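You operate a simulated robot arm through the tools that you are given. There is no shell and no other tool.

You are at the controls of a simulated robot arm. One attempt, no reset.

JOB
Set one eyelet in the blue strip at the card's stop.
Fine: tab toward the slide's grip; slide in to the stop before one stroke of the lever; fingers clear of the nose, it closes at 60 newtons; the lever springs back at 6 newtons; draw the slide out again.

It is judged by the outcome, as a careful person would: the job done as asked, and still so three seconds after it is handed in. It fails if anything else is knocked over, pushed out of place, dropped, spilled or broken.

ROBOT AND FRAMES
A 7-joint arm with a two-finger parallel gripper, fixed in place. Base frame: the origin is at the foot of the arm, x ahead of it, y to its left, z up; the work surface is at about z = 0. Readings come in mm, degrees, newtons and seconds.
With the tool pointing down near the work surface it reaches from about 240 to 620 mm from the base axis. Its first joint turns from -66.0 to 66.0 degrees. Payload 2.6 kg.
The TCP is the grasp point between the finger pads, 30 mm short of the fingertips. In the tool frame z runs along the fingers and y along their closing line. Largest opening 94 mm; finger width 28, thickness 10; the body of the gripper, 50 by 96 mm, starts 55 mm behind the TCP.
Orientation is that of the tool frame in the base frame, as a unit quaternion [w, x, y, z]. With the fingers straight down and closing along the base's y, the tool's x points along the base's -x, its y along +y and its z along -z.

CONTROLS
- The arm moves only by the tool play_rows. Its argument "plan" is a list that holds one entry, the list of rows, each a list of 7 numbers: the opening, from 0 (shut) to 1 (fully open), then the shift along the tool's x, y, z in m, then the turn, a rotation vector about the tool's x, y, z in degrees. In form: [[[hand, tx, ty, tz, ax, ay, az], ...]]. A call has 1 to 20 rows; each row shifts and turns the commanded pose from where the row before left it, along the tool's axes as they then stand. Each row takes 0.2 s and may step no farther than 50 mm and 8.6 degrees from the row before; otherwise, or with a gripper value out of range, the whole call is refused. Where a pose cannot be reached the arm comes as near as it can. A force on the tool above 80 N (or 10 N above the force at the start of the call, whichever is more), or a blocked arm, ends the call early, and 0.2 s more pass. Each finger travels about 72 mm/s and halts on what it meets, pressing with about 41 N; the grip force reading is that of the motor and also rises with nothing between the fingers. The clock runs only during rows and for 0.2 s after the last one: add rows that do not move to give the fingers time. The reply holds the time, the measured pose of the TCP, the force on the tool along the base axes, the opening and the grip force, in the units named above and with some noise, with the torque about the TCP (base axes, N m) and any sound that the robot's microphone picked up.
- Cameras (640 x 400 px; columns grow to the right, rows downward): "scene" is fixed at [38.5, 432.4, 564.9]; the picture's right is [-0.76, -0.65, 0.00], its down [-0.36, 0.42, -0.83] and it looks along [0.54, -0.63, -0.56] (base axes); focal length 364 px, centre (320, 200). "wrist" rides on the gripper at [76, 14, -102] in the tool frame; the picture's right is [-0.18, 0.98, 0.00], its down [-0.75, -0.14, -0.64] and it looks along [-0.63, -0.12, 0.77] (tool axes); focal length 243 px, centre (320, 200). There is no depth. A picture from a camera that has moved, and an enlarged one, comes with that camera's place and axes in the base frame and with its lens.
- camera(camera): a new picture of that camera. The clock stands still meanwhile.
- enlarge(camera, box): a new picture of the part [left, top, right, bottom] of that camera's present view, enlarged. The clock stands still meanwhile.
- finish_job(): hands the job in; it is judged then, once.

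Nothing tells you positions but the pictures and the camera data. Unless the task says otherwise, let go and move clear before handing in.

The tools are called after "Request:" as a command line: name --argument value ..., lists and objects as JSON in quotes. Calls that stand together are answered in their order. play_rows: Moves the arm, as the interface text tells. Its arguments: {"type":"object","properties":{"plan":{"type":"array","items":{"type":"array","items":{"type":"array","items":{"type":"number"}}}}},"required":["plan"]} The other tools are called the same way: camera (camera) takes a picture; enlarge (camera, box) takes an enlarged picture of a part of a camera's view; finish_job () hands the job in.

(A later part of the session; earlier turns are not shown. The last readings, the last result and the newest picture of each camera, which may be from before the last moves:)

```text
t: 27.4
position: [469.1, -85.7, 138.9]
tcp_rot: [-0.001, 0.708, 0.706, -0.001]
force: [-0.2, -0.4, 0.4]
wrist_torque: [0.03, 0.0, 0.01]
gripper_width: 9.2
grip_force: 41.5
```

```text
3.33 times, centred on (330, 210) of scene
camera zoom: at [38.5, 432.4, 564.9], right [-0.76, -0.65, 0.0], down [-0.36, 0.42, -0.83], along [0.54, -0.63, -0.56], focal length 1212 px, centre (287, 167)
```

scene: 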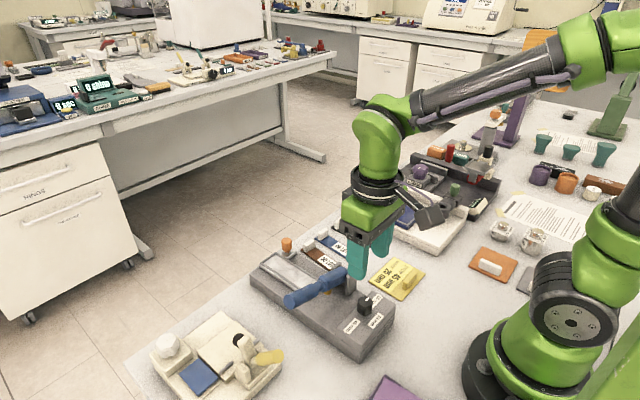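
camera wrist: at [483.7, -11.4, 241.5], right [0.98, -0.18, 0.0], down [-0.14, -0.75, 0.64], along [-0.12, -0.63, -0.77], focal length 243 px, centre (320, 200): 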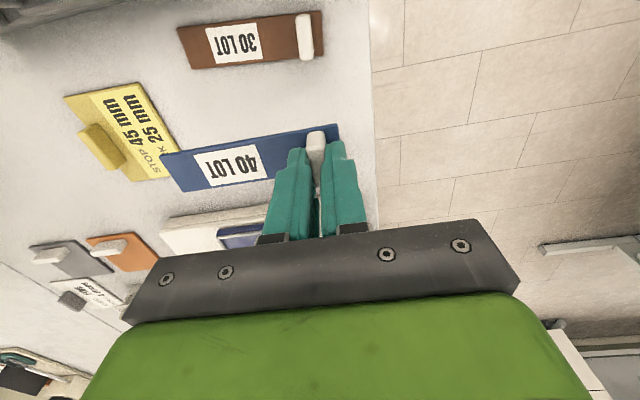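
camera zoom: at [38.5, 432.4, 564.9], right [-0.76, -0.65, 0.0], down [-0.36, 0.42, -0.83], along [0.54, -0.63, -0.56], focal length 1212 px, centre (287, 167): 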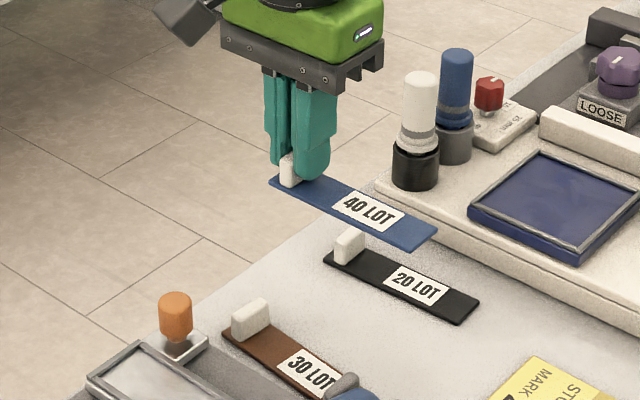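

The strip is held level. I'll carry it across to above the tray.

Request:
play_rows --plan '[[[0, 0.02, 0, 0, 0, 0, 0], [0, 0.03, -0.0025, 0, 0, 0, 0], [0, 0.03, 0, 0, 0, 0, 0], [0, 0.03, 0, 0, 0, 0, 0], [0, 0.03, 0, 0, 0, 0, 0], [0, 0.019, 0, 0, 0, 0, 0], [0, 0, 0, 0, 0, 0, 0], [0, 0, 0, 0, 0, 0, 0]]]'

Request:
camera --camera "wrist"

Request:
enlarge --camera "wrist" --box '[130, 20, 370, 200]'

Request:
enlarge --camera "scene" --box '[220, 180, 360, 310]'

```text
t: 29.2
position: [466.4, 73.4, 140.2]
tcp_rot: [-0.001, 0.708, 0.707, -0.001]
force: [-0.1, -0.4, -0.3]
wrist_torque: [-0.01, -0.02, -0.02]
gripper_width: 9.2
grip_force: 41.0
```

```text
taken
camera wrist: at [481.0, 148.6, 242.2], right [0.98, -0.18, 0.0], down [-0.14, -0.75, 0.64], along [-0.12, -0.63, -0.77], focal length 243 px, centre (320, 200)
```

wrist: 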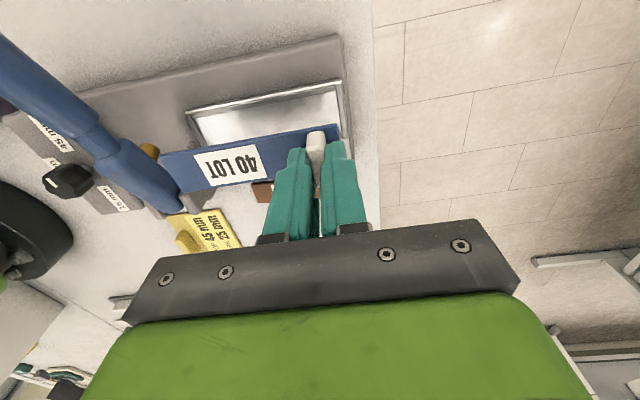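

```text
2.22 times, centred on (250, 110) of wrist
camera zoom: at [481.0, 148.6, 242.2], right [0.98, -0.18, 0.0], down [-0.14, -0.75, 0.64], along [-0.12, -0.63, -0.77], focal length 539 px, centre (476, 400)
```

zoom: 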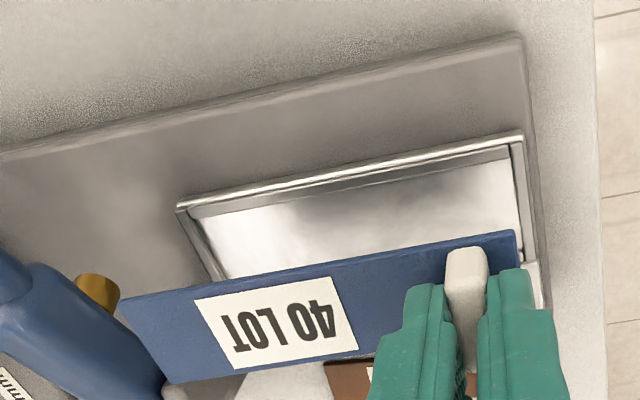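

```text
3.08 times, centred on (290, 245) of scene
camera zoom: at [38.5, 432.4, 564.9], right [-0.76, -0.65, 0.0], down [-0.36, 0.42, -0.83], along [0.54, -0.63, -0.56], focal length 1119 px, centre (412, 62)
```

zoom: 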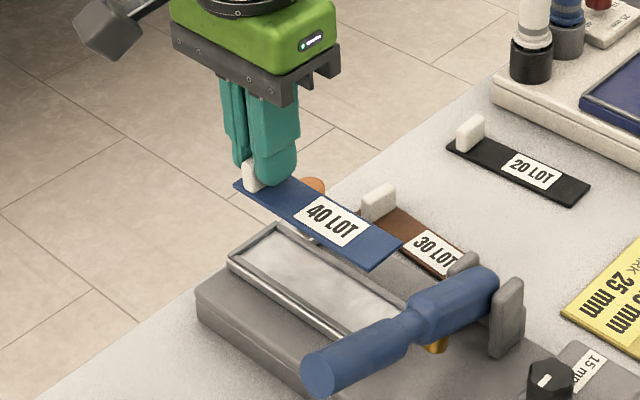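

The strip is parallel to the tray and centred in x, but about 2.5 mm too far +y. I'll shift it and lower to just above the rim.

Request:
play_rows --plan '[[[0, -0.0024, 0, 0.015, 0, 0, 0], [0, 0, 0, 0.02, 0, 0, 0], [0, 0, 0, 0.015, 0, 0, 0], [0, 0, 0, 0.007, 0, 0, 0], [0, 0, 0, 0, 0, 0, 0], [0, 0, 0, 0, 0, 0, 0]]]'

Request:
enlarge --camera "wrist" --box '[130, 60, 370, 210]'

Request:
enlarge --camera "scene" --box '[230, 220, 330, 300]'

```text
t: 30.6
position: [466.7, 71.6, 81.1]
tcp_rot: [0.0, 0.707, 0.707, 0.0]
force: [0.4, 0.0, -1.2]
wrist_torque: [-0.02, 0.02, 0.02]
gripper_width: 9.1
grip_force: 41.3
```

```text
2.67 times, centred on (250, 135) of wrist
camera zoom: at [481.6, 145.9, 184.1], right [0.98, -0.18, 0.0], down [-0.14, -0.75, 0.64], along [-0.12, -0.63, -0.77], focal length 647 px, centre (507, 373)
```

zoom: 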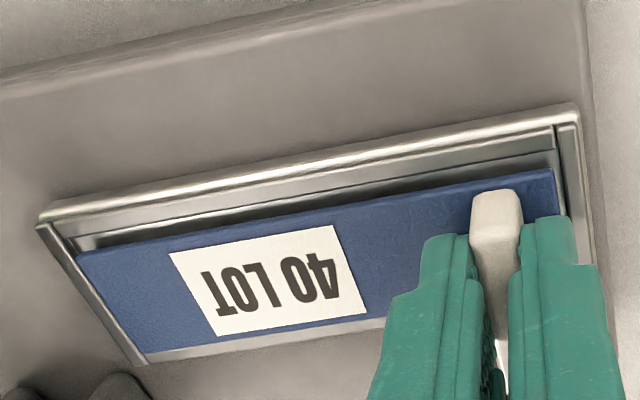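

```text
5.00 times, centred on (280, 260) of scene
camera zoom: at [38.5, 432.4, 564.9], right [-0.76, -0.65, 0.0], down [-0.36, 0.42, -0.83], along [0.54, -0.63, -0.56], focal length 1818 px, centre (520, -100)
```

zoom: 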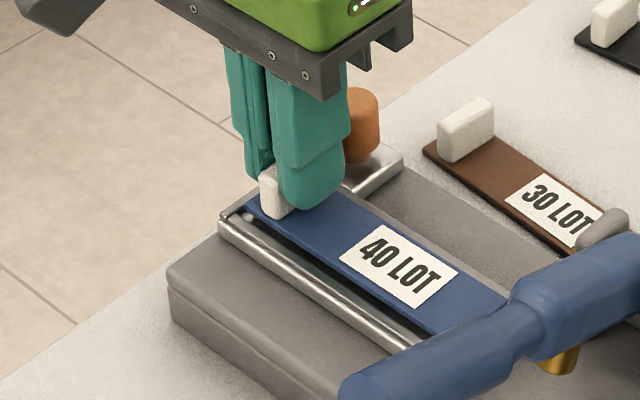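

The strip is centred over the tray within about 1 mm. I'll lower it gently until it touches.

Request:
play_rows --plan '[[[0, 0.0005, 0, 0.003, 0, 0, 0], [0, 0, 0, 0.002, 0, 0, 0], [0, 0, 0, 0, 0, 0, 0], [0, 0, 0, 0, 0, 0, 0]]]'

Request:
play_rows --plan '[[[0, 0, 0, 0.001, 0, 0, 0], [0, 0, 0, 0.001, 0, 0, 0], [0, 0, 0, 0, 0, 0, 0]]]'

Request:
enlarge --camera "wrist" --box '[130, 60, 370, 210]'

Request:
enlarge --camera "scene" --box '[230, 220, 330, 300]'

```text
t: 31.6
position: [467.0, 72.6, 78.6]
tcp_rot: [0.001, 0.708, 0.706, 0.001]
force: [-5.9, -0.2, 25.5]
wrist_torque: [0.04, 0.25, -0.01]
gripper_width: 9.0
grip_force: 41.2
```

```text
t: 32.4
position: [468.3, 71.9, 78.9]
tcp_rot: [0.002, 0.708, 0.706, 0.002]
force: [-2.9, -0.2, 34.9]
wrist_torque: [-0.02, 0.21, -0.02]
gripper_width: 9.0
grip_force: 41.3
```

```text
2.67 times, centred on (250, 135) of wrist
camera zoom: at [482.2, 146.1, 180.6], right [0.98, -0.18, 0.01], down [-0.15, -0.75, 0.64], along [-0.11, -0.63, -0.77], focal length 647 px, centre (507, 373)
```

zoom: 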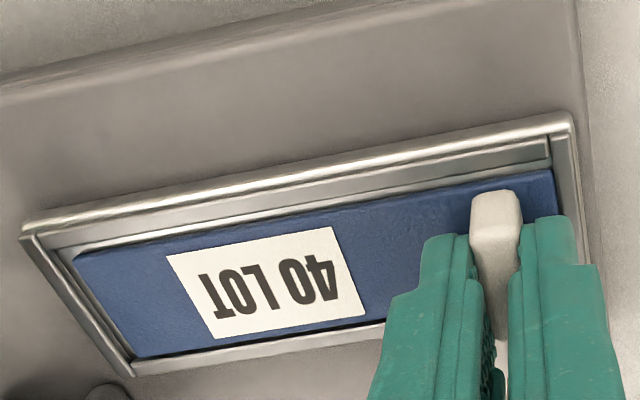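

```text
5.00 times, centred on (280, 260) of scene
camera zoom: at [38.3, 432.4, 565.0], right [-0.76, -0.65, 0.0], down [-0.36, 0.42, -0.83], along [0.54, -0.63, -0.56], focal length 1818 px, centre (520, -100)
```

zoom: 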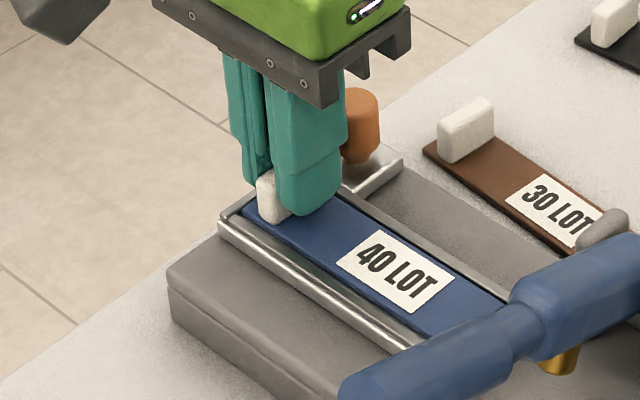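

Request:
play_rows --plan '[[[0, 0, 0, -0.0015, 0, 0, 0], [0, 0, 0, -0.001, 0, 0, 0], [0, 0, 0, 0, 0, 0, 0]]]'

Request:
enlarge --camera "wrist" --box '[290, 90, 370, 150]'

Request:
enlarge --camera "wrist" --box '[130, 120, 230, 210]'

Request:
enlarge --camera "scene" --box '[260, 245, 330, 300]'

```text
t: 33.2
position: [466.6, 72.6, 79.2]
tcp_rot: [0.001, 0.707, 0.707, 0.001]
force: [1.1, -1.3, 22.3]
wrist_torque: [-0.01, 0.05, 0.06]
gripper_width: 9.1
grip_force: 41.0
```

```text
6.67 times, centred on (330, 120) of wrist
camera zoom: at [481.5, 146.6, 180.3], right [0.98, -0.18, 0.0], down [-0.14, -0.75, 0.64], along [-0.12, -0.63, -0.77], focal length 1618 px, centre (253, 733)
```

zoom: 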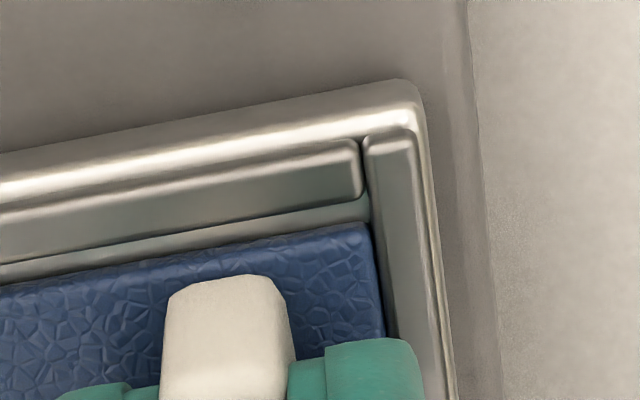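

```text
4.44 times, centred on (180, 165) of wrist
camera zoom: at [481.5, 146.6, 180.3], right [0.98, -0.18, 0.0], down [-0.14, -0.75, 0.64], along [-0.12, -0.63, -0.77], focal length 1078 px, centre (942, 356)
```

zoom: 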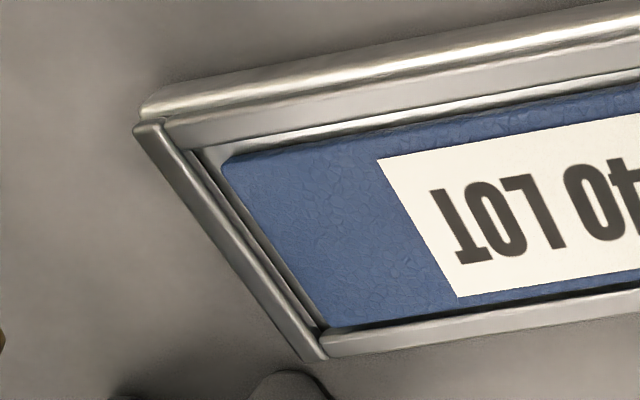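

```text
7.27 times, centred on (295, 272) of scene
camera zoom: at [38.3, 432.4, 565.0], right [-0.76, -0.65, 0.0], down [-0.36, 0.42, -0.83], along [0.54, -0.63, -0.56], focal length 2645 px, centre (502, -327)
```

zoom: 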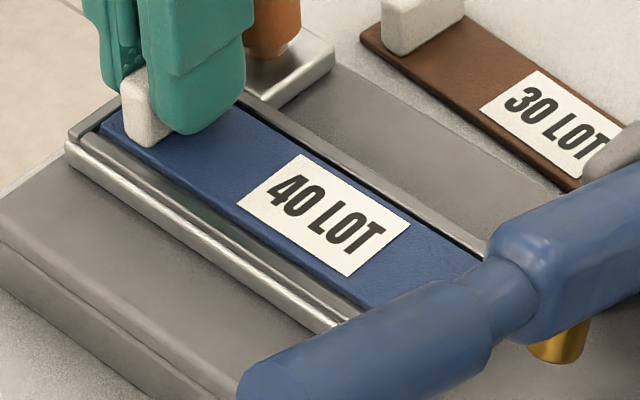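

The strip sits inside all four rims, slightly toward +x. I'll take off the load, centre it by 1.5 mm, and release.

Request:
play_rows --plan '[[[0, 0, 0, -0.002, 0, 0, 0], [0, 0, -0.0015, 0, 0, 0, 0], [0, 0, 0, 0, 0, 0, 0], [0, 0, 0, 0, 0, 0, 0]]]'

Request:
play_rows --plan '[[[0.1, 0, 0, 0, 0, 0, 0], [0.2, 0, 0, 0, 0, 0, 0], [0.2, 0, 0, 0, 0, 0, 0]]]'

Request:
enlarge --camera "wrist" --box '[130, 60, 370, 210]'

Request:
enlarge --camera "scene" --box '[230, 220, 330, 300]'

```text
t: 34.2
position: [463.8, 72.0, 78.6]
tcp_rot: [-0.001, 0.707, 0.708, 0.0]
force: [0.0, 0.1, -0.9]
wrist_torque: [0.0, 0.03, -0.03]
gripper_width: 9.3
grip_force: 40.9
```

```text
t: 35.0
position: [464.7, 72.0, 81.0]
tcp_rot: [0.001, 0.707, 0.707, 0.0]
force: [-0.3, -0.2, 0.4]
wrist_torque: [-0.01, -0.01, 0.0]
gripper_width: 18.9
grip_force: 0.1
```

```text
2.67 times, centred on (250, 135) of wrist
camera zoom: at [479.7, 146.5, 181.9], right [0.98, -0.18, 0.0], down [-0.14, -0.75, 0.64], along [-0.12, -0.63, -0.77], focal length 647 px, centre (507, 373)
```

zoom: 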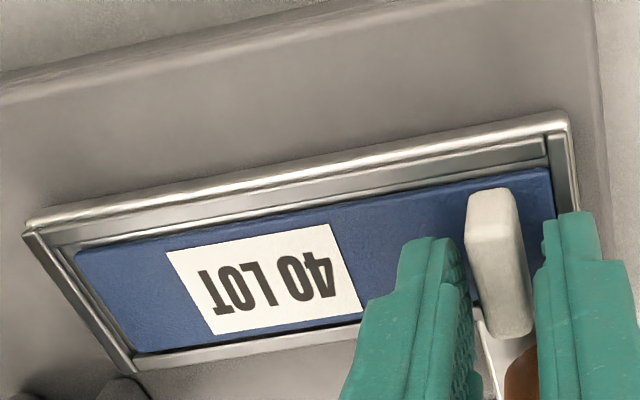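

```text
5.00 times, centred on (280, 260) of scene
camera zoom: at [38.5, 432.4, 564.9], right [-0.76, -0.65, 0.0], down [-0.36, 0.42, -0.83], along [0.54, -0.63, -0.56], focal length 1818 px, centre (520, -100)
```

zoom: 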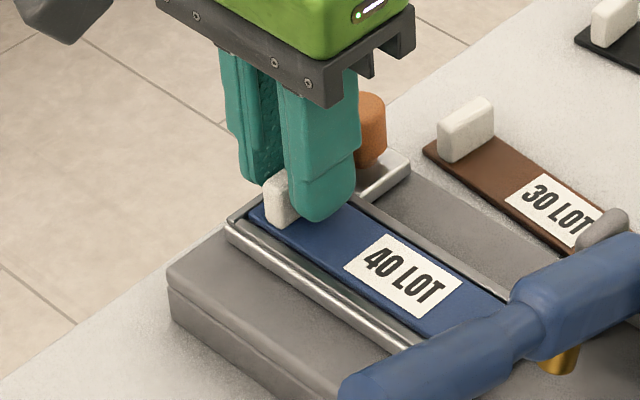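

Released. I'll lift clear and inspect the seating.

Request:
play_rows --plan '[[[0.25, 0, 0, -0.01, 0, 0, 0], [0.3, 0, 0, -0.02, 0, 0, 0], [0.35, 0, 0, -0.04, 0, 0, 0], [0.35, 0, 0, -0.04, 0, 0, 0], [0.35, 0, 0, -0.04, 0, 0, 0], [0.35, 0, 0, 0, 0, 0, 0]]]'

Request:
camera --camera "wrist"

Request:
enlarge --camera "wrist" --box '[160, 0, 400, 150]'

Request:
enlarge --camera "scene" --box '[240, 220, 360, 310]'

```text
t: 36.4
position: [463.7, 71.9, 228.9]
tcp_rot: [-0.001, 0.708, 0.707, 0.0]
force: [0.1, -0.3, 0.3]
wrist_torque: [-0.03, 0.03, 0.01]
gripper_width: 33.1
grip_force: 0.0
```

```text
taken
camera wrist: at [479.3, 146.6, 331.6], right [0.98, -0.19, 0.0], down [-0.14, -0.75, 0.64], along [-0.12, -0.63, -0.77], focal length 243 px, centre (320, 200)
```

wrist: 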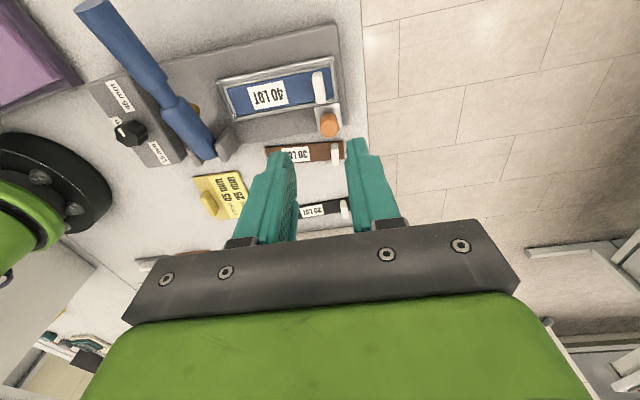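

```text
2.67 times, centred on (280, 75) of wrist
camera zoom: at [479.3, 146.6, 331.6], right [0.98, -0.19, 0.0], down [-0.14, -0.75, 0.64], along [-0.12, -0.63, -0.77], focal length 647 px, centre (427, 533)
```

zoom: 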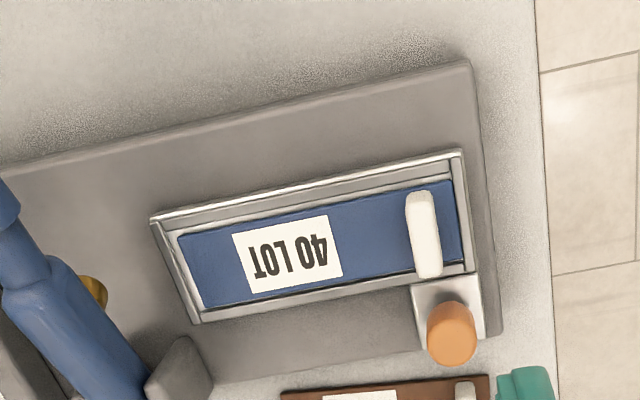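

```text
4.44 times, centred on (300, 265) of scene
camera zoom: at [38.5, 432.4, 564.9], right [-0.76, -0.65, 0.0], down [-0.36, 0.42, -0.83], along [0.54, -0.63, -0.56], focal length 1616 px, centre (409, -89)
```

zoom: 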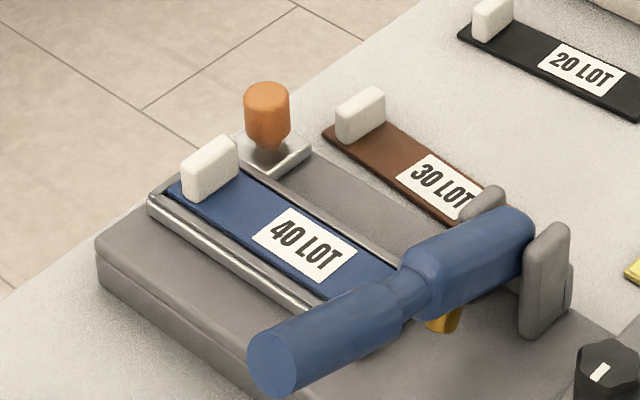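

The blue strip is seated with its tab at the grip end. Next I'll turn the hand back to yaw 0 above the orange grip, near (468, 33), to hold it across y.

Request:
play_rows --plan '[[[0.35, -0.0385, 0.0045, 0, 0, 0, 0], [0.35, 0, 0, 0, 0, 0, -8.2], [0.35, 0, 0, 0, 0, 0, -8.2], [0.35, 0, 0, 0, 0, 0, -8.2], [0.35, 0, 0, 0, 0, 0, -8.2], [0.35, 0, 0, 0, 0, 0, -8.2], [0.35, 0, 0, 0, 0, 0, -8.2], [0.35, 0, 0, 0, 0, 0, -8.2], [0.35, 0, 0, 0, 0, 0, -8.2], [0.35, 0, 0, 0, 0, 0, -8.2], [0.35, 0, 0, 0, 0, 0, -8.2], [0.35, 0, 0, 0, 0, 0, -8], [0.35, 0, 0, 0.03, 0, 0, 0], [0.35, 0, 0, 0.03, 0, 0, 0], [0.35, 0, 0, 0, 0, 0, 0], [0.35, 0, 0, 0, 0, 0, 0]]]'

Request:
camera --camera "wrist"

Request:
enlarge --camera "wrist" --box '[220, 40, 420, 165]'

Request:
enlarge --camera "scene" --box '[240, 200, 360, 310]'

```text
t: 39.8
position: [469.1, 33.1, 170.3]
tcp_rot: [0.0, 0.0, 1.0, 0.0]
force: [0.4, -1.2, 0.0]
wrist_torque: [-0.01, 0.02, 0.01]
gripper_width: 32.8
grip_force: 0.1
```

```text
taken
camera wrist: at [393.6, 44.8, 272.2], right [0.18, 0.98, 0.0], down [0.75, -0.14, 0.64], along [0.63, -0.12, -0.77], focal length 243 px, centre (320, 200)
```

wrist: 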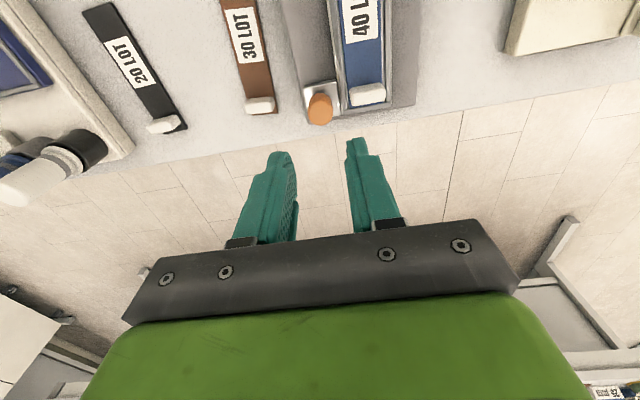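

```text
3.20 times, centred on (320, 102) of wrist
camera zoom: at [393.6, 44.8, 272.2], right [0.18, 0.98, 0.0], down [0.75, -0.14, 0.64], along [0.63, -0.12, -0.77], focal length 776 px, centre (320, 512)
```

zoom: 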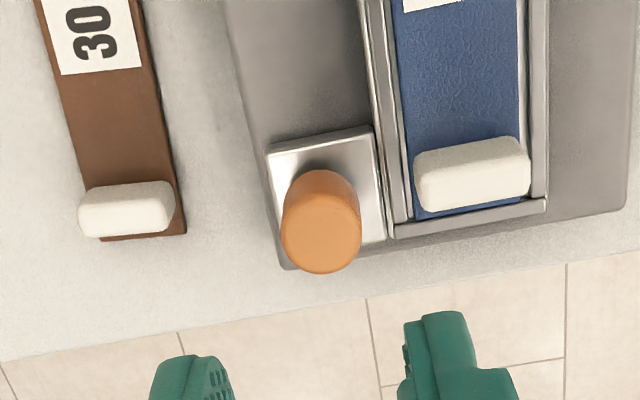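

```text
3.64 times, centred on (300, 255) of scene
camera zoom: at [38.5, 432.4, 564.9], right [-0.76, -0.65, 0.0], down [-0.36, 0.42, -0.83], along [0.54, -0.63, -0.56], focal length 1322 px, centre (393, 0)
```

zoom: 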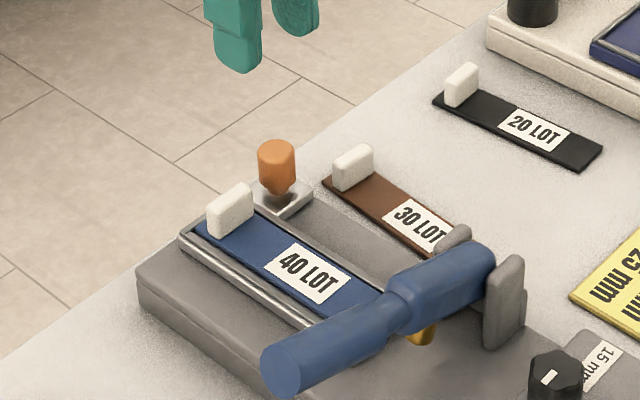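

The orange grip is near (469, 31.5) with its top at z 67 and a diameter of about 20 mm. I'll lower part way with a narrower opening to stay clear of the strip tab.

Request:
play_rows --plan '[[[0.3, 0, -0.0016, 0.02, 0, 0, 0], [0.3, 0, 0, 0.03, 0, 0, 0], [0.3, 0, 0, 0.015, 0, 0, 0], [0.3, 0, 0, 0, 0, 0, 0], [0.3, 0, 0, 0, 0, 0, 0]]]'

Request:
enlarge --camera "wrist" --box '[240, 80, 400, 180]'

Request:
enlarge --camera "scene" --box '[240, 200, 340, 290]'

```text
t: 41.0
position: [468.3, 32.7, 105.5]
tcp_rot: [0.001, 0.0, 1.0, 0.0]
force: [-0.5, 0.4, -0.3]
wrist_torque: [0.04, 0.0, -0.01]
gripper_width: 28.2
grip_force: 0.0
```

```text
4.00 times, centred on (320, 130) of wrist
camera zoom: at [393.5, 44.7, 207.3], right [0.19, 0.98, 0.0], down [0.75, -0.14, 0.64], along [0.63, -0.12, -0.77], focal length 970 px, centre (320, 480)
```

zoom: 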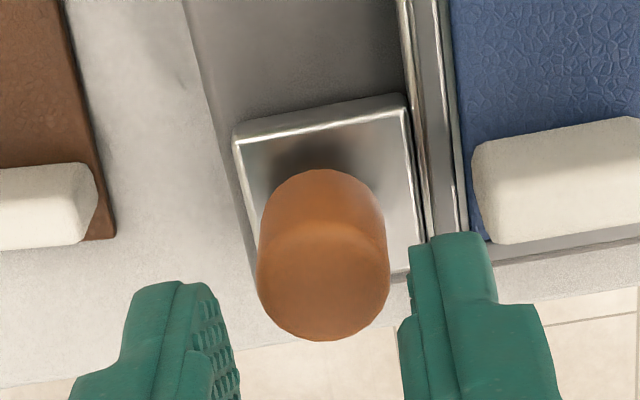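

```text
4.44 times, centred on (290, 245) of scene
camera zoom: at [38.5, 432.4, 564.9], right [-0.76, -0.65, 0.0], down [-0.36, 0.42, -0.83], along [0.54, -0.63, -0.56], focal length 1616 px, centre (453, 0)
```

zoom: 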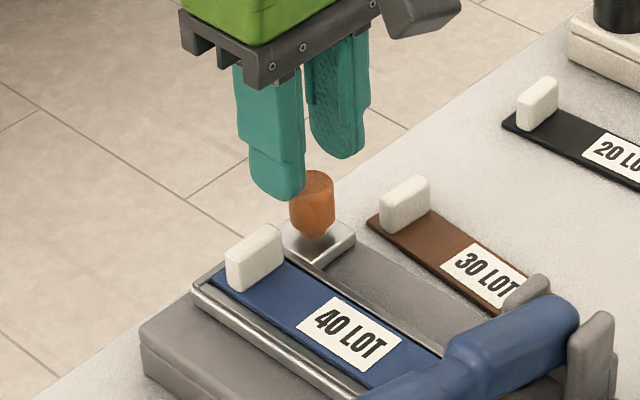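

The grip is centred within 0.5 mm, so I'll lower to grasp height and close on it.

Request:
play_rows --plan '[[[0.3, 0.0015, 0.0003, 0.012, 0, 0, 0], [0.3, 0, 0, 0.014, 0, 0, 0], [0.3, 0, 0, 0, 0, 0, 0], [0.15, 0, 0, 0, 0, 0, 0], [0, 0, 0, 0, 0, 0, 0], [0, 0, 0, 0, 0, 0, 0]]]'

Request:
enlarge --camera "wrist" --box '[240, 80, 400, 180]'

Request:
enlarge --camera "scene" --box '[240, 200, 340, 290]'

```text
t: 42.4
position: [467.3, 32.7, 79.6]
tcp_rot: [0.0, 0.0, 1.0, 0.001]
force: [0.3, 1.6, -2.4]
wrist_torque: [0.05, -0.33, -0.03]
gripper_width: 21.1
grip_force: 45.0
```

```text
4.00 times, centred on (320, 130) of wrist
camera zoom: at [391.8, 45.4, 181.2], right [0.18, 0.98, 0.0], down [0.75, -0.14, 0.64], along [0.63, -0.12, -0.77], focal length 970 px, centre (320, 480)
```

zoom: 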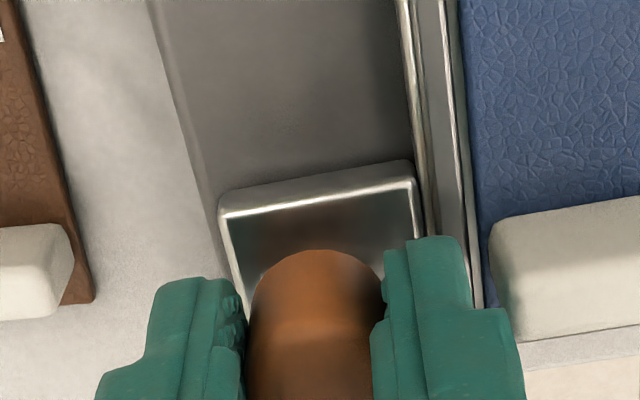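

```text
4.44 times, centred on (290, 245) of scene
camera zoom: at [38.5, 432.4, 564.9], right [-0.76, -0.65, 0.0], down [-0.36, 0.42, -0.83], along [0.54, -0.63, -0.56], focal length 1616 px, centre (453, 0)
```

zoom: 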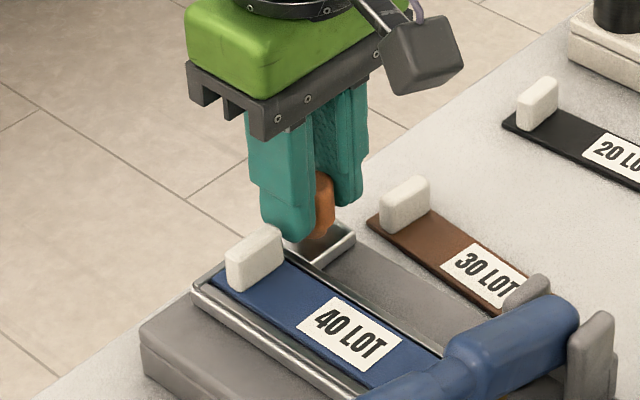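

The slide grip is held at 21 mm. I'll push in (−x) in small steps and watch the force.

Request:
play_rows --plan '[[[0, 0.005, 0, 0, 0, 0, 0], [0, 0.007, 0, 0, 0, 0, 0], [0, 0.008, 0, 0, 0, 0, 0], [0, 0.008, 0, 0, 0, 0, 0], [0, 0.006, 0, 0, 0, 0, 0], [0, 0.004, 0, 0, 0, 0, 0], [0, 0, 0, 0, 0, 0, 0]]]'

Request:
camera --camera "wrist"

Request:
enlarge --camera "scene" --box '[240, 200, 400, 330]'

```text
t: 44.0
position: [429.3, 32.6, 79.5]
tcp_rot: [-0.001, 0.0, 1.0, 0.001]
force: [1.2, 8.4, -7.4]
wrist_torque: [0.21, -0.58, 0.1]
gripper_width: 21.2
grip_force: 44.7
```

```text
taken
camera wrist: at [353.4, 45.2, 181.4], right [0.18, 0.98, 0.0], down [0.75, -0.14, 0.64], along [0.63, -0.12, -0.77], focal length 243 px, centre (320, 200)
```

wrist: 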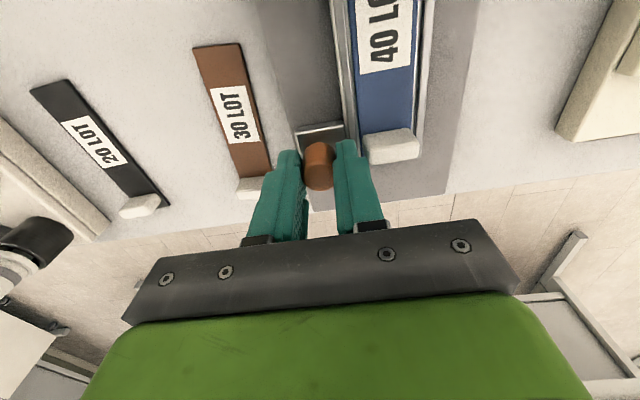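

```text
3.08 times, centred on (320, 265) of scene
camera zoom: at [38.5, 432.4, 564.9], right [-0.76, -0.65, 0.0], down [-0.36, 0.42, -0.83], along [0.54, -0.63, -0.56], focal length 1119 px, centre (320, 0)
```

zoom: 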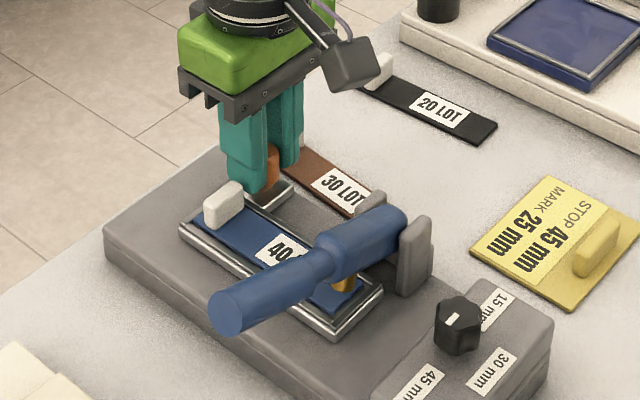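

The slide moves freely, 38 mm so far. I'll continue in small steps toward the stop.

Request:
play_rows --plan '[[[0, 0.005, 0, 0, 0, 0, 0], [0, 0.005, 0, 0, 0, 0, 0], [0, 0.005, 0, 0, 0, 0, 0], [0, 0.005, 0, 0, 0, 0, 0], [0, 0, 0, 0, 0, 0, 0]]]'

Request:
enlarge --camera "scene" --box '[240, 200, 400, 330]'

```text
t: 45.2
position: [409.5, 32.7, 79.9]
tcp_rot: [0.001, 0.001, 1.0, 0.002]
force: [-0.7, 10.4, 7.7]
wrist_torque: [0.37, 0.88, -0.06]
gripper_width: 21.2
grip_force: 44.5
```

```text
3.08 times, centred on (320, 265) of scene
camera zoom: at [38.4, 432.4, 564.9], right [-0.76, -0.65, 0.0], down [-0.36, 0.42, -0.83], along [0.54, -0.63, -0.56], focal length 1119 px, centre (320, 0)
```

zoom: 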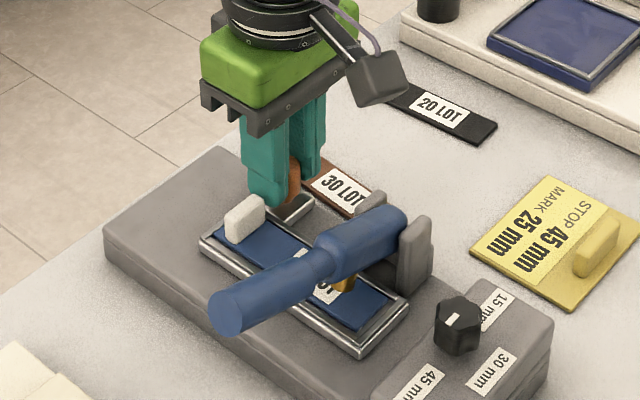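

Request:
play_rows --plan '[[[0, 0.003, 0, 0, 0, 0, 0], [0, 0.003, 0, 0, 0, 0, 0], [0, 0.003, 0, 0, 0, 0, 0], [0, 0.003, 0, 0, 0, 0, 0], [0, 0, 0, 0, 0, 0, 0]]]'

Request:
enlarge --camera "scene" --box '[240, 200, 400, 330]'

```text
t: 46.4
position: [398.9, 34.1, 79.9]
tcp_rot: [0.001, 0.0, 1.0, 0.002]
force: [-0.7, 13.1, 18.7]
wrist_torque: [0.41, 0.17, 0.01]
gripper_width: 21.1
grip_force: 45.3
```

```text
3.08 times, centred on (320, 265) of scene
camera zoom: at [38.4, 432.4, 564.9], right [-0.76, -0.65, 0.0], down [-0.36, 0.42, -0.83], along [0.54, -0.63, -0.56], focal length 1119 px, centre (320, 0)
```

zoom: 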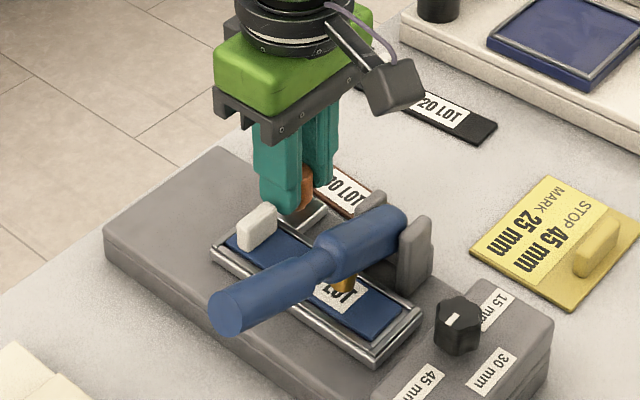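

Request:
play_rows --plan '[[[0, 0.002, 0.001, -0.001, 0, 0, 0], [0, 0.003, 0, 0, 0, 0, 0], [0, 0.003, 0, 0, 0, 0, 0], [0, 0, 0, 0, 0, 0, 0]]]'

Request:
play_rows --plan '[[[0, 0.002, 0, 0, 0, 0, 0], [0, 0.002, 0, 0, 0, 0, 0], [0, 0, 0, 0, 0, 0, 0]]]'

Request:
enlarge --camera "scene" --box '[240, 200, 400, 330]'

```text
t: 47.4
position: [389.0, 33.2, 79.0]
tcp_rot: [-0.001, 0.001, 1.0, -0.001]
force: [1.9, 4.8, -9.8]
wrist_torque: [0.11, -0.68, 0.08]
gripper_width: 21.1
grip_force: 45.4
```

```text
t: 48.2
position: [387.2, 33.6, 80.3]
tcp_rot: [0.002, 0.0, 1.0, 0.0]
force: [21.7, 4.1, -24.5]
wrist_torque: [0.09, -0.52, 0.01]
gripper_width: 21.4
grip_force: 44.7
```

```text
3.08 times, centred on (320, 265) of scene
camera zoom: at [38.6, 432.4, 564.9], right [-0.76, -0.65, 0.0], down [-0.36, 0.42, -0.83], along [0.54, -0.63, -0.56], focal length 1119 px, centre (320, 0)
```

zoom: 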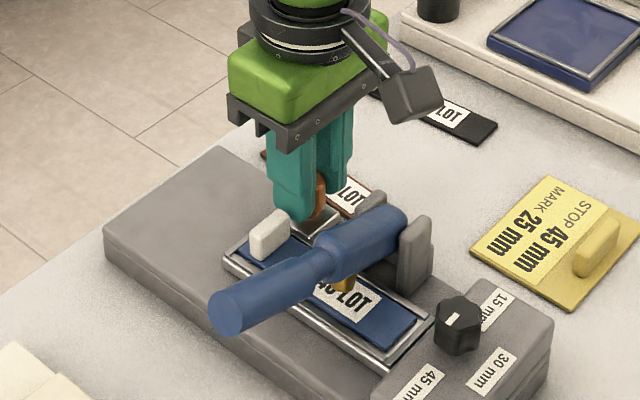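

Resistance appears at x about 387, which looks like the stop. I'll push another 1.5 mm to confirm it's solid.

Request:
play_rows --plan '[[[0, 0.0015, 0, 0, 0, 0, 0], [0, 0, 0, 0, 0, 0, 0], [0, 0, 0, 0, 0, 0, 0]]]'

Request:
enlarge --camera "scene" --box '[300, 250, 400, 330]'

```text
t: 49.0
position: [387.0, 32.7, 82.2]
tcp_rot: [0.004, -0.001, 1.0, 0.0]
force: [24.0, 5.2, -10.8]
wrist_torque: [0.13, -0.95, -0.02]
gripper_width: 21.2
grip_force: 45.3
```

```text
5.00 times, centred on (350, 290) of scene
camera zoom: at [38.5, 432.4, 564.9], right [-0.76, -0.65, 0.0], down [-0.36, 0.42, -0.83], along [0.54, -0.63, -0.56], focal length 1818 px, centre (170, -250)
```

zoom: 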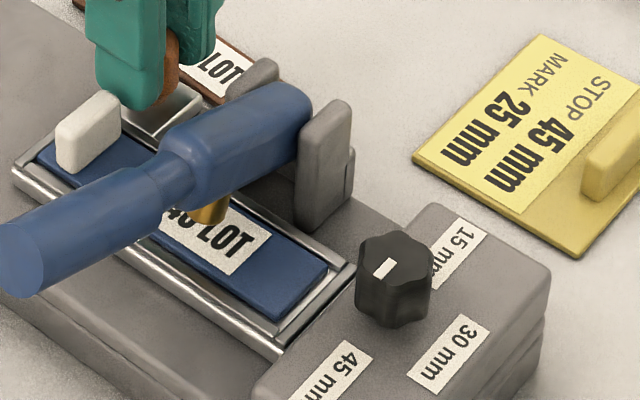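

The slide is at its stop: 24 N with no further travel. I'll ease the load, open just enough, and lift clear.

Request:
play_rows --plan '[[[0, -0.002, 0, 0, 0, 0, 0], [0, 0, 0, 0, 0, 0, 0], [0.15, 0, 0, 0, 0, 0, 0], [0.3, 0, 0, 0, 0, 0, 0], [0.3, 0, 0, 0, 0, 0, 0]]]'

Request:
play_rows --plan '[[[0.3, 0, 0, -0.01, 0, 0, 0], [0.3, 0, 0, -0.02, 0, 0, 0], [0.3, 0, 0, -0.04, 0, 0, 0], [0.3, 0, 0, -0.045, 0, 0, 0], [0.3, 0, 0, -0.045, 0, 0, 0], [0.3, 0, 0, 0, 0, 0, 0]]]'

Request:
camera --camera "wrist"

Request:
enlarge --camera "scene" --box '[260, 220, 400, 330]'

```text
t: 50.2
position: [384.6, 33.0, 79.7]
tcp_rot: [0.0, 0.001, 1.0, 0.0]
force: [-1.0, -0.1, 0.7]
wrist_torque: [0.01, -0.03, 0.03]
gripper_width: 28.3
grip_force: 0.1
```

```text
t: 51.6
position: [386.8, 34.5, 240.3]
tcp_rot: [0.0, 0.0, 1.0, 0.0]
force: [-0.6, 0.6, -0.2]
wrist_torque: [-0.02, -0.01, 0.01]
gripper_width: 28.5
grip_force: 0.0
```

```text
taken
camera wrist: at [312.1, 46.2, 342.3], right [0.18, 0.98, 0.0], down [0.75, -0.14, 0.64], along [0.63, -0.12, -0.77], focal length 243 px, centre (320, 200)
```

wrist: 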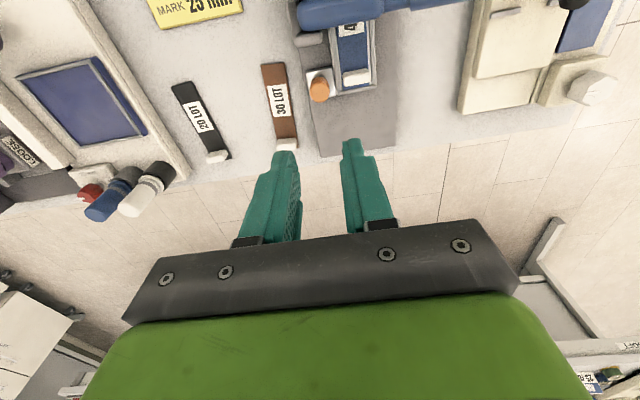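

```text
3.64 times, centred on (330, 275) of scene
camera zoom: at [38.5, 432.4, 564.9], right [-0.76, -0.65, 0.0], down [-0.36, 0.42, -0.83], along [0.54, -0.63, -0.56], focal length 1322 px, centre (284, -73)
```

zoom: 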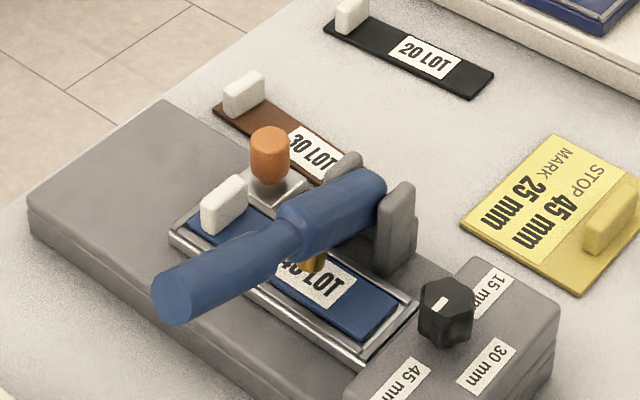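

Request:
enlarge --camera "scene" --box '[300, 250, 400, 330]'

Request:
enlarge --camera "scene" --box '[140, 240, 420, 400]'

```text
5.00 times, centred on (350, 290) of scene
camera zoom: at [38.5, 432.4, 564.9], right [-0.76, -0.65, 0.0], down [-0.36, 0.42, -0.83], along [0.54, -0.63, -0.56], focal length 1818 px, centre (170, -250)
```

zoom: 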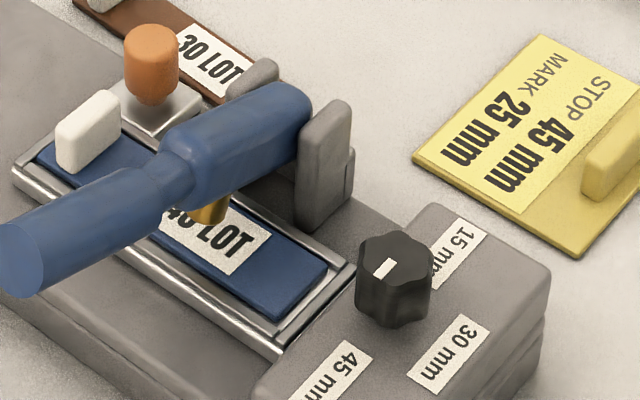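

```text
2.29 times, centred on (280, 320) of scene
camera zoom: at [38.5, 432.4, 564.9], right [-0.76, -0.65, 0.0], down [-0.36, 0.42, -0.83], along [0.54, -0.63, -0.56], focal length 831 px, centre (411, -74)
```

zoom: 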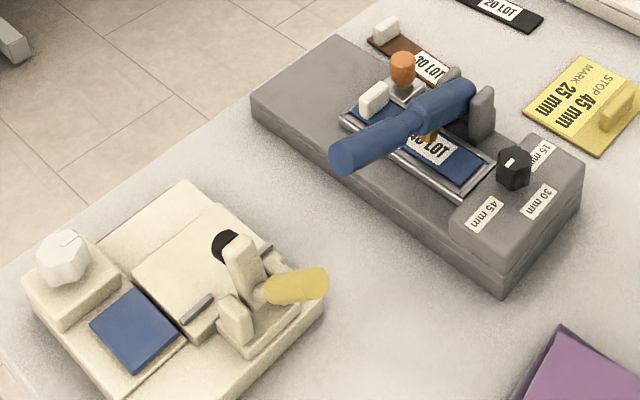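

The slide hasn't moved since I let go, and the tab faces the grip. Next is the lever. I'll close the fingers and go above the handle's outer end at about (322, 152), well away from the nose at y about 77.

Request:
play_rows --plan '[[[0, 0.016, 0.03, 0, 0, 0, 0], [0, 0.016, 0.03, 0, 0, 0, 0], [0, 0.016, 0.03, 0, 0, 0, 0], [0, 0.0165, 0.0275, 0.01, 0, 0, 0], [0, 0, 0, 0.02, 0, 0, 0], [0, 0, 0, 0.02, 0, 0, 0], [0, 0, 0, 0, 0, 0, 0], [0, 0, 0, 0, 0, 0, 0]]]'

Request:
camera --camera "wrist"

Request:
enlarge --camera "scene" --box '[220, 170, 400, 330]'

```text
t: 53.4
position: [321.5, 150.8, 188.8]
tcp_rot: [0.0, 0.001, 1.0, 0.0]
force: [-0.5, -0.3, 0.1]
wrist_torque: [-0.01, 0.03, 0.05]
gripper_width: 0.0
grip_force: 32.9
```

```text
taken
camera wrist: at [246.8, 163.3, 290.2], right [0.19, 0.98, 0.0], down [0.75, -0.14, 0.64], along [0.63, -0.12, -0.77], focal length 243 px, centre (320, 200)
```

wrist: 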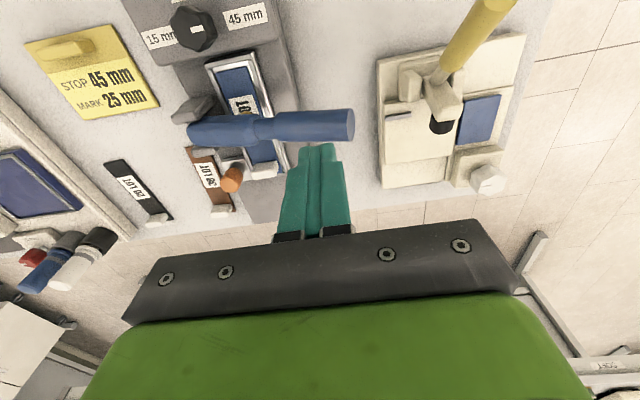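

```text
2.50 times, centred on (310, 250) of scene
camera zoom: at [38.5, 432.4, 564.9], right [-0.76, -0.65, 0.0], down [-0.36, 0.42, -0.83], along [0.54, -0.63, -0.56], focal length 909 px, centre (345, 75)
```

zoom: 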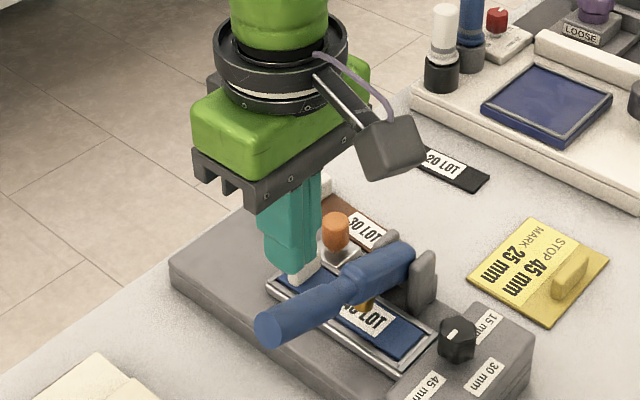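

The fingertips line up with the handle, about 25 mm in from its end. I'll lower to just above contact.

Request:
play_rows --plan '[[[0, 0, 0, 0.015, 0, 0, 0], [0, 0, 0, 0.012, 0, 0, 0], [0, 0, 0, 0.004, 0, 0, 0], [0, 0, 0, 0, 0, 0, 0]]]'

Request:
play_rows --plan '[[[0, 0, 0, 0.003, 0, 0, 0], [0, 0, 0, 0.003, 0, 0, 0], [0, 0, 0, 0.003, 0, 0, 0], [0, 0, 0, 0, 0, 0, 0]]]'

Request:
camera --camera "wrist"

Request:
enlarge --camera "scene" --box '[220, 170, 400, 330]'

```text
t: 54.4
position: [321.0, 151.1, 158.8]
tcp_rot: [0.0, 0.0, 1.0, 0.0]
force: [0.6, 0.1, -1.0]
wrist_torque: [0.01, 0.02, 0.01]
gripper_width: 0.2
grip_force: 33.0
```

```text
t: 55.4
position: [321.7, 151.6, 150.5]
tcp_rot: [0.0, 0.0, 1.0, 0.0]
force: [0.8, 0.8, 3.1]
wrist_torque: [0.06, -0.02, 0.04]
gripper_width: 0.0
grip_force: 32.7
```

```text
taken
camera wrist: at [246.3, 164.0, 251.9], right [0.18, 0.98, 0.0], down [0.75, -0.14, 0.64], along [0.63, -0.12, -0.77], focal length 243 px, centre (320, 200)
```

wrist: 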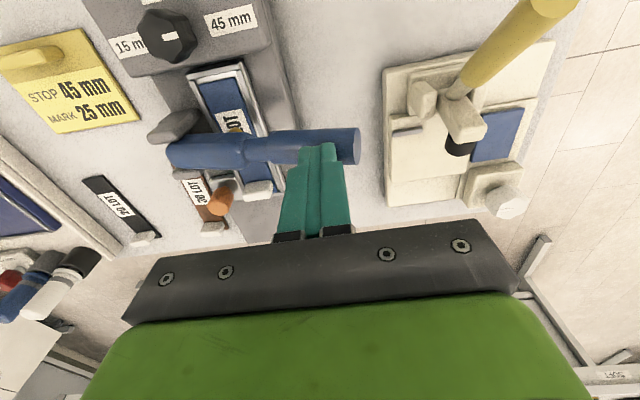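

```text
2.50 times, centred on (310, 250) of scene
camera zoom: at [38.5, 432.4, 564.9], right [-0.76, -0.65, 0.0], down [-0.36, 0.42, -0.83], along [0.54, -0.63, -0.56], focal length 909 px, centre (345, 75)
```

zoom: 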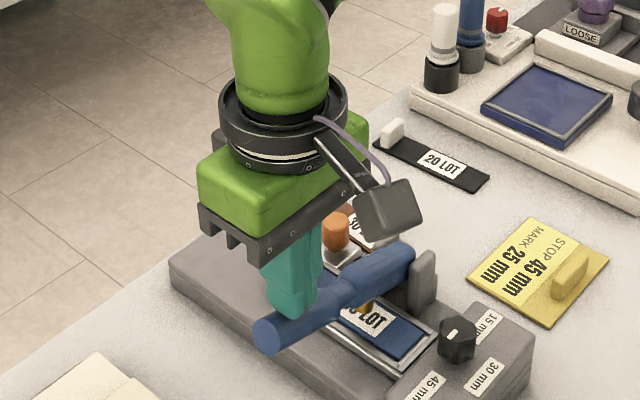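

Contact at z about 150.5 with the spring's light load. I'll press down steadily.

Request:
play_rows --plan '[[[0, 0, 0, 0.004, 0, 0, 0], [0, 0, 0, 0.004, 0, 0, 0], [0, 0, 0, 0.004, 0, 0, 0], [0, 0, 0, 0.004, 0, 0, 0], [0, 0, 0, 0, 0, 0, 0]]]'

Request:
enlarge --camera "scene" --box '[260, 220, 400, 330]'

```text
t: 56.6
position: [321.9, 151.4, 134.9]
tcp_rot: [0.0, 0.0, 1.0, -0.001]
force: [0.2, 2.5, 4.6]
wrist_torque: [0.11, 0.0, -0.04]
gripper_width: 0.0
grip_force: 33.0
```

```text
3.64 times, centred on (330, 275) of scene
camera zoom: at [38.5, 432.4, 564.9], right [-0.76, -0.65, 0.0], down [-0.36, 0.42, -0.83], along [0.54, -0.63, -0.56], focal length 1322 px, centre (284, -73)
```

zoom: 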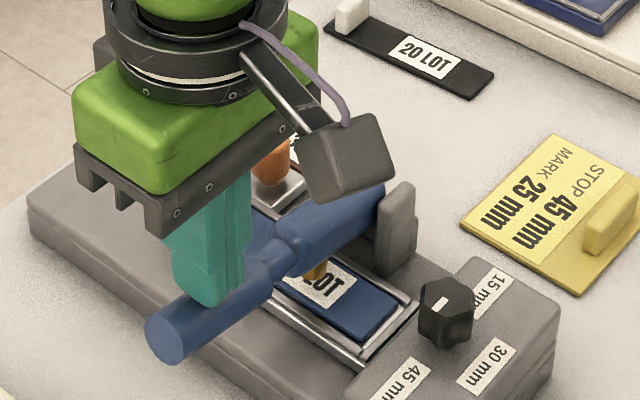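

Request:
play_rows --plan '[[[0, 0, 0, 0.004, 0, 0, 0], [0, 0, 0, 0.004, 0, 0, 0], [0, 0, 0, 0.003, 0, 0, 0], [0, 0, 0, 0, 0, 0, 0]]]'

Request:
enlarge --camera "scene" --box '[260, 220, 400, 330]'

```text
t: 57.6
position: [322.9, 149.8, 124.1]
tcp_rot: [0.001, 0.001, 1.0, 0.0]
force: [1.5, 3.7, 4.5]
wrist_torque: [0.14, -0.03, -0.02]
gripper_width: 0.0
grip_force: 33.0
```

```text
3.64 times, centred on (330, 275) of scene
camera zoom: at [38.5, 432.4, 564.9], right [-0.76, -0.65, 0.0], down [-0.36, 0.42, -0.83], along [0.54, -0.63, -0.56], focal length 1322 px, centre (284, -73)
```

zoom: 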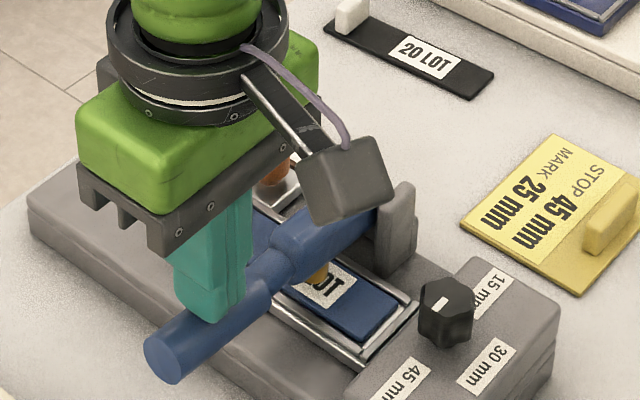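

Request:
play_rows --plan '[[[0, 0, 0, 0.003, 0, 0, 0], [0, 0, 0, 0.003, 0, 0, 0], [0, 0, 0, 0.002, 0, 0, 0], [0, 0, 0, 0, 0, 0, 0]]]'

Request:
enlarge --camera "scene" --box '[260, 220, 400, 330]'

```text
t: 58.6
position: [321.8, 149.4, 114.6]
tcp_rot: [0.0, 0.0, 1.0, 0.0]
force: [1.3, 4.6, 5.1]
wrist_torque: [0.18, -0.05, -0.04]
gripper_width: 0.1
grip_force: 33.1
```

```text
3.64 times, centred on (330, 275) of scene
camera zoom: at [38.5, 432.4, 564.9], right [-0.76, -0.65, 0.0], down [-0.36, 0.42, -0.83], along [0.54, -0.63, -0.56], focal length 1322 px, centre (284, -73)
```

zoom: 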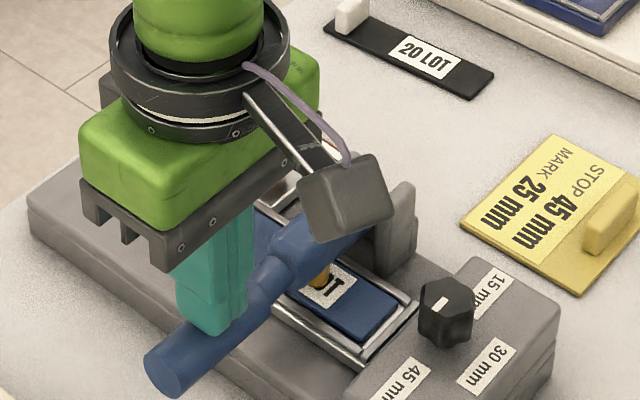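

Request:
play_rows --plan '[[[0, 0, 0, 0.003, 0, 0, 0], [0, 0, 0, 0.002, 0, 0, 0], [0, 0, 0, 0.002, 0, 0, 0], [0, 0, 0, 0, 0, 0, 0]]]'

Request:
enlarge --camera "scene" --box '[260, 220, 400, 330]'

```text
t: 59.6
position: [320.8, 149.9, 108.1]
tcp_rot: [0.001, 0.001, 1.0, 0.0]
force: [-2.8, 6.5, 8.3]
wrist_torque: [0.13, 0.04, -0.03]
gripper_width: 0.0
grip_force: 32.7
```

```text
3.64 times, centred on (330, 275) of scene
camera zoom: at [38.4, 432.4, 564.9], right [-0.76, -0.65, 0.0], down [-0.36, 0.42, -0.83], along [0.54, -0.63, -0.56], focal length 1322 px, centre (284, -73)
```

zoom: 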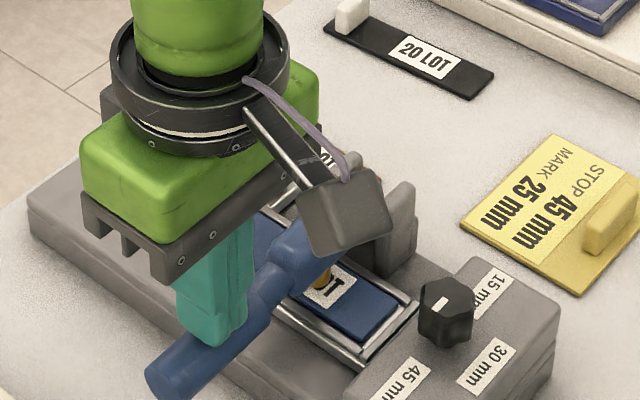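

The force is starting to rise. I'll continue in 2 mm steps toward closing.

Request:
play_rows --plan '[[[0, 0, 0, 0.002, 0, 0, 0], [0, 0, 0, 0.002, 0, 0, 0], [0, 0, 0, 0, 0, 0, 0]]]'

Request:
play_rows --plan '[[[0, 0, 0, 0.002, 0, 0, 0], [0, 0, 0, 0.001, 0, 0, 0], [0, 0, 0, 0, 0, 0, 0]]]'

```text
t: 60.4
position: [321.5, 150.3, 107.4]
tcp_rot: [0.001, 0.002, 1.0, 0.0]
force: [-24.3, -5.5, 64.2]
wrist_torque: [-0.37, 0.72, -0.03]
gripper_width: 0.0
grip_force: 32.9
```

```text
t: 60.8
position: [321.2, 150.4, 107.1]
tcp_rot: [0.001, 0.003, 1.0, 0.001]
force: [-6.6, -3.0, 18.8]
wrist_torque: [-0.18, 0.21, -0.04]
gripper_width: 0.2
grip_force: 33.0
stopped in row 1: the force on the tool passed its limit at 85 N (the readings are from after the stop); the commanded pose is now the measured one
```

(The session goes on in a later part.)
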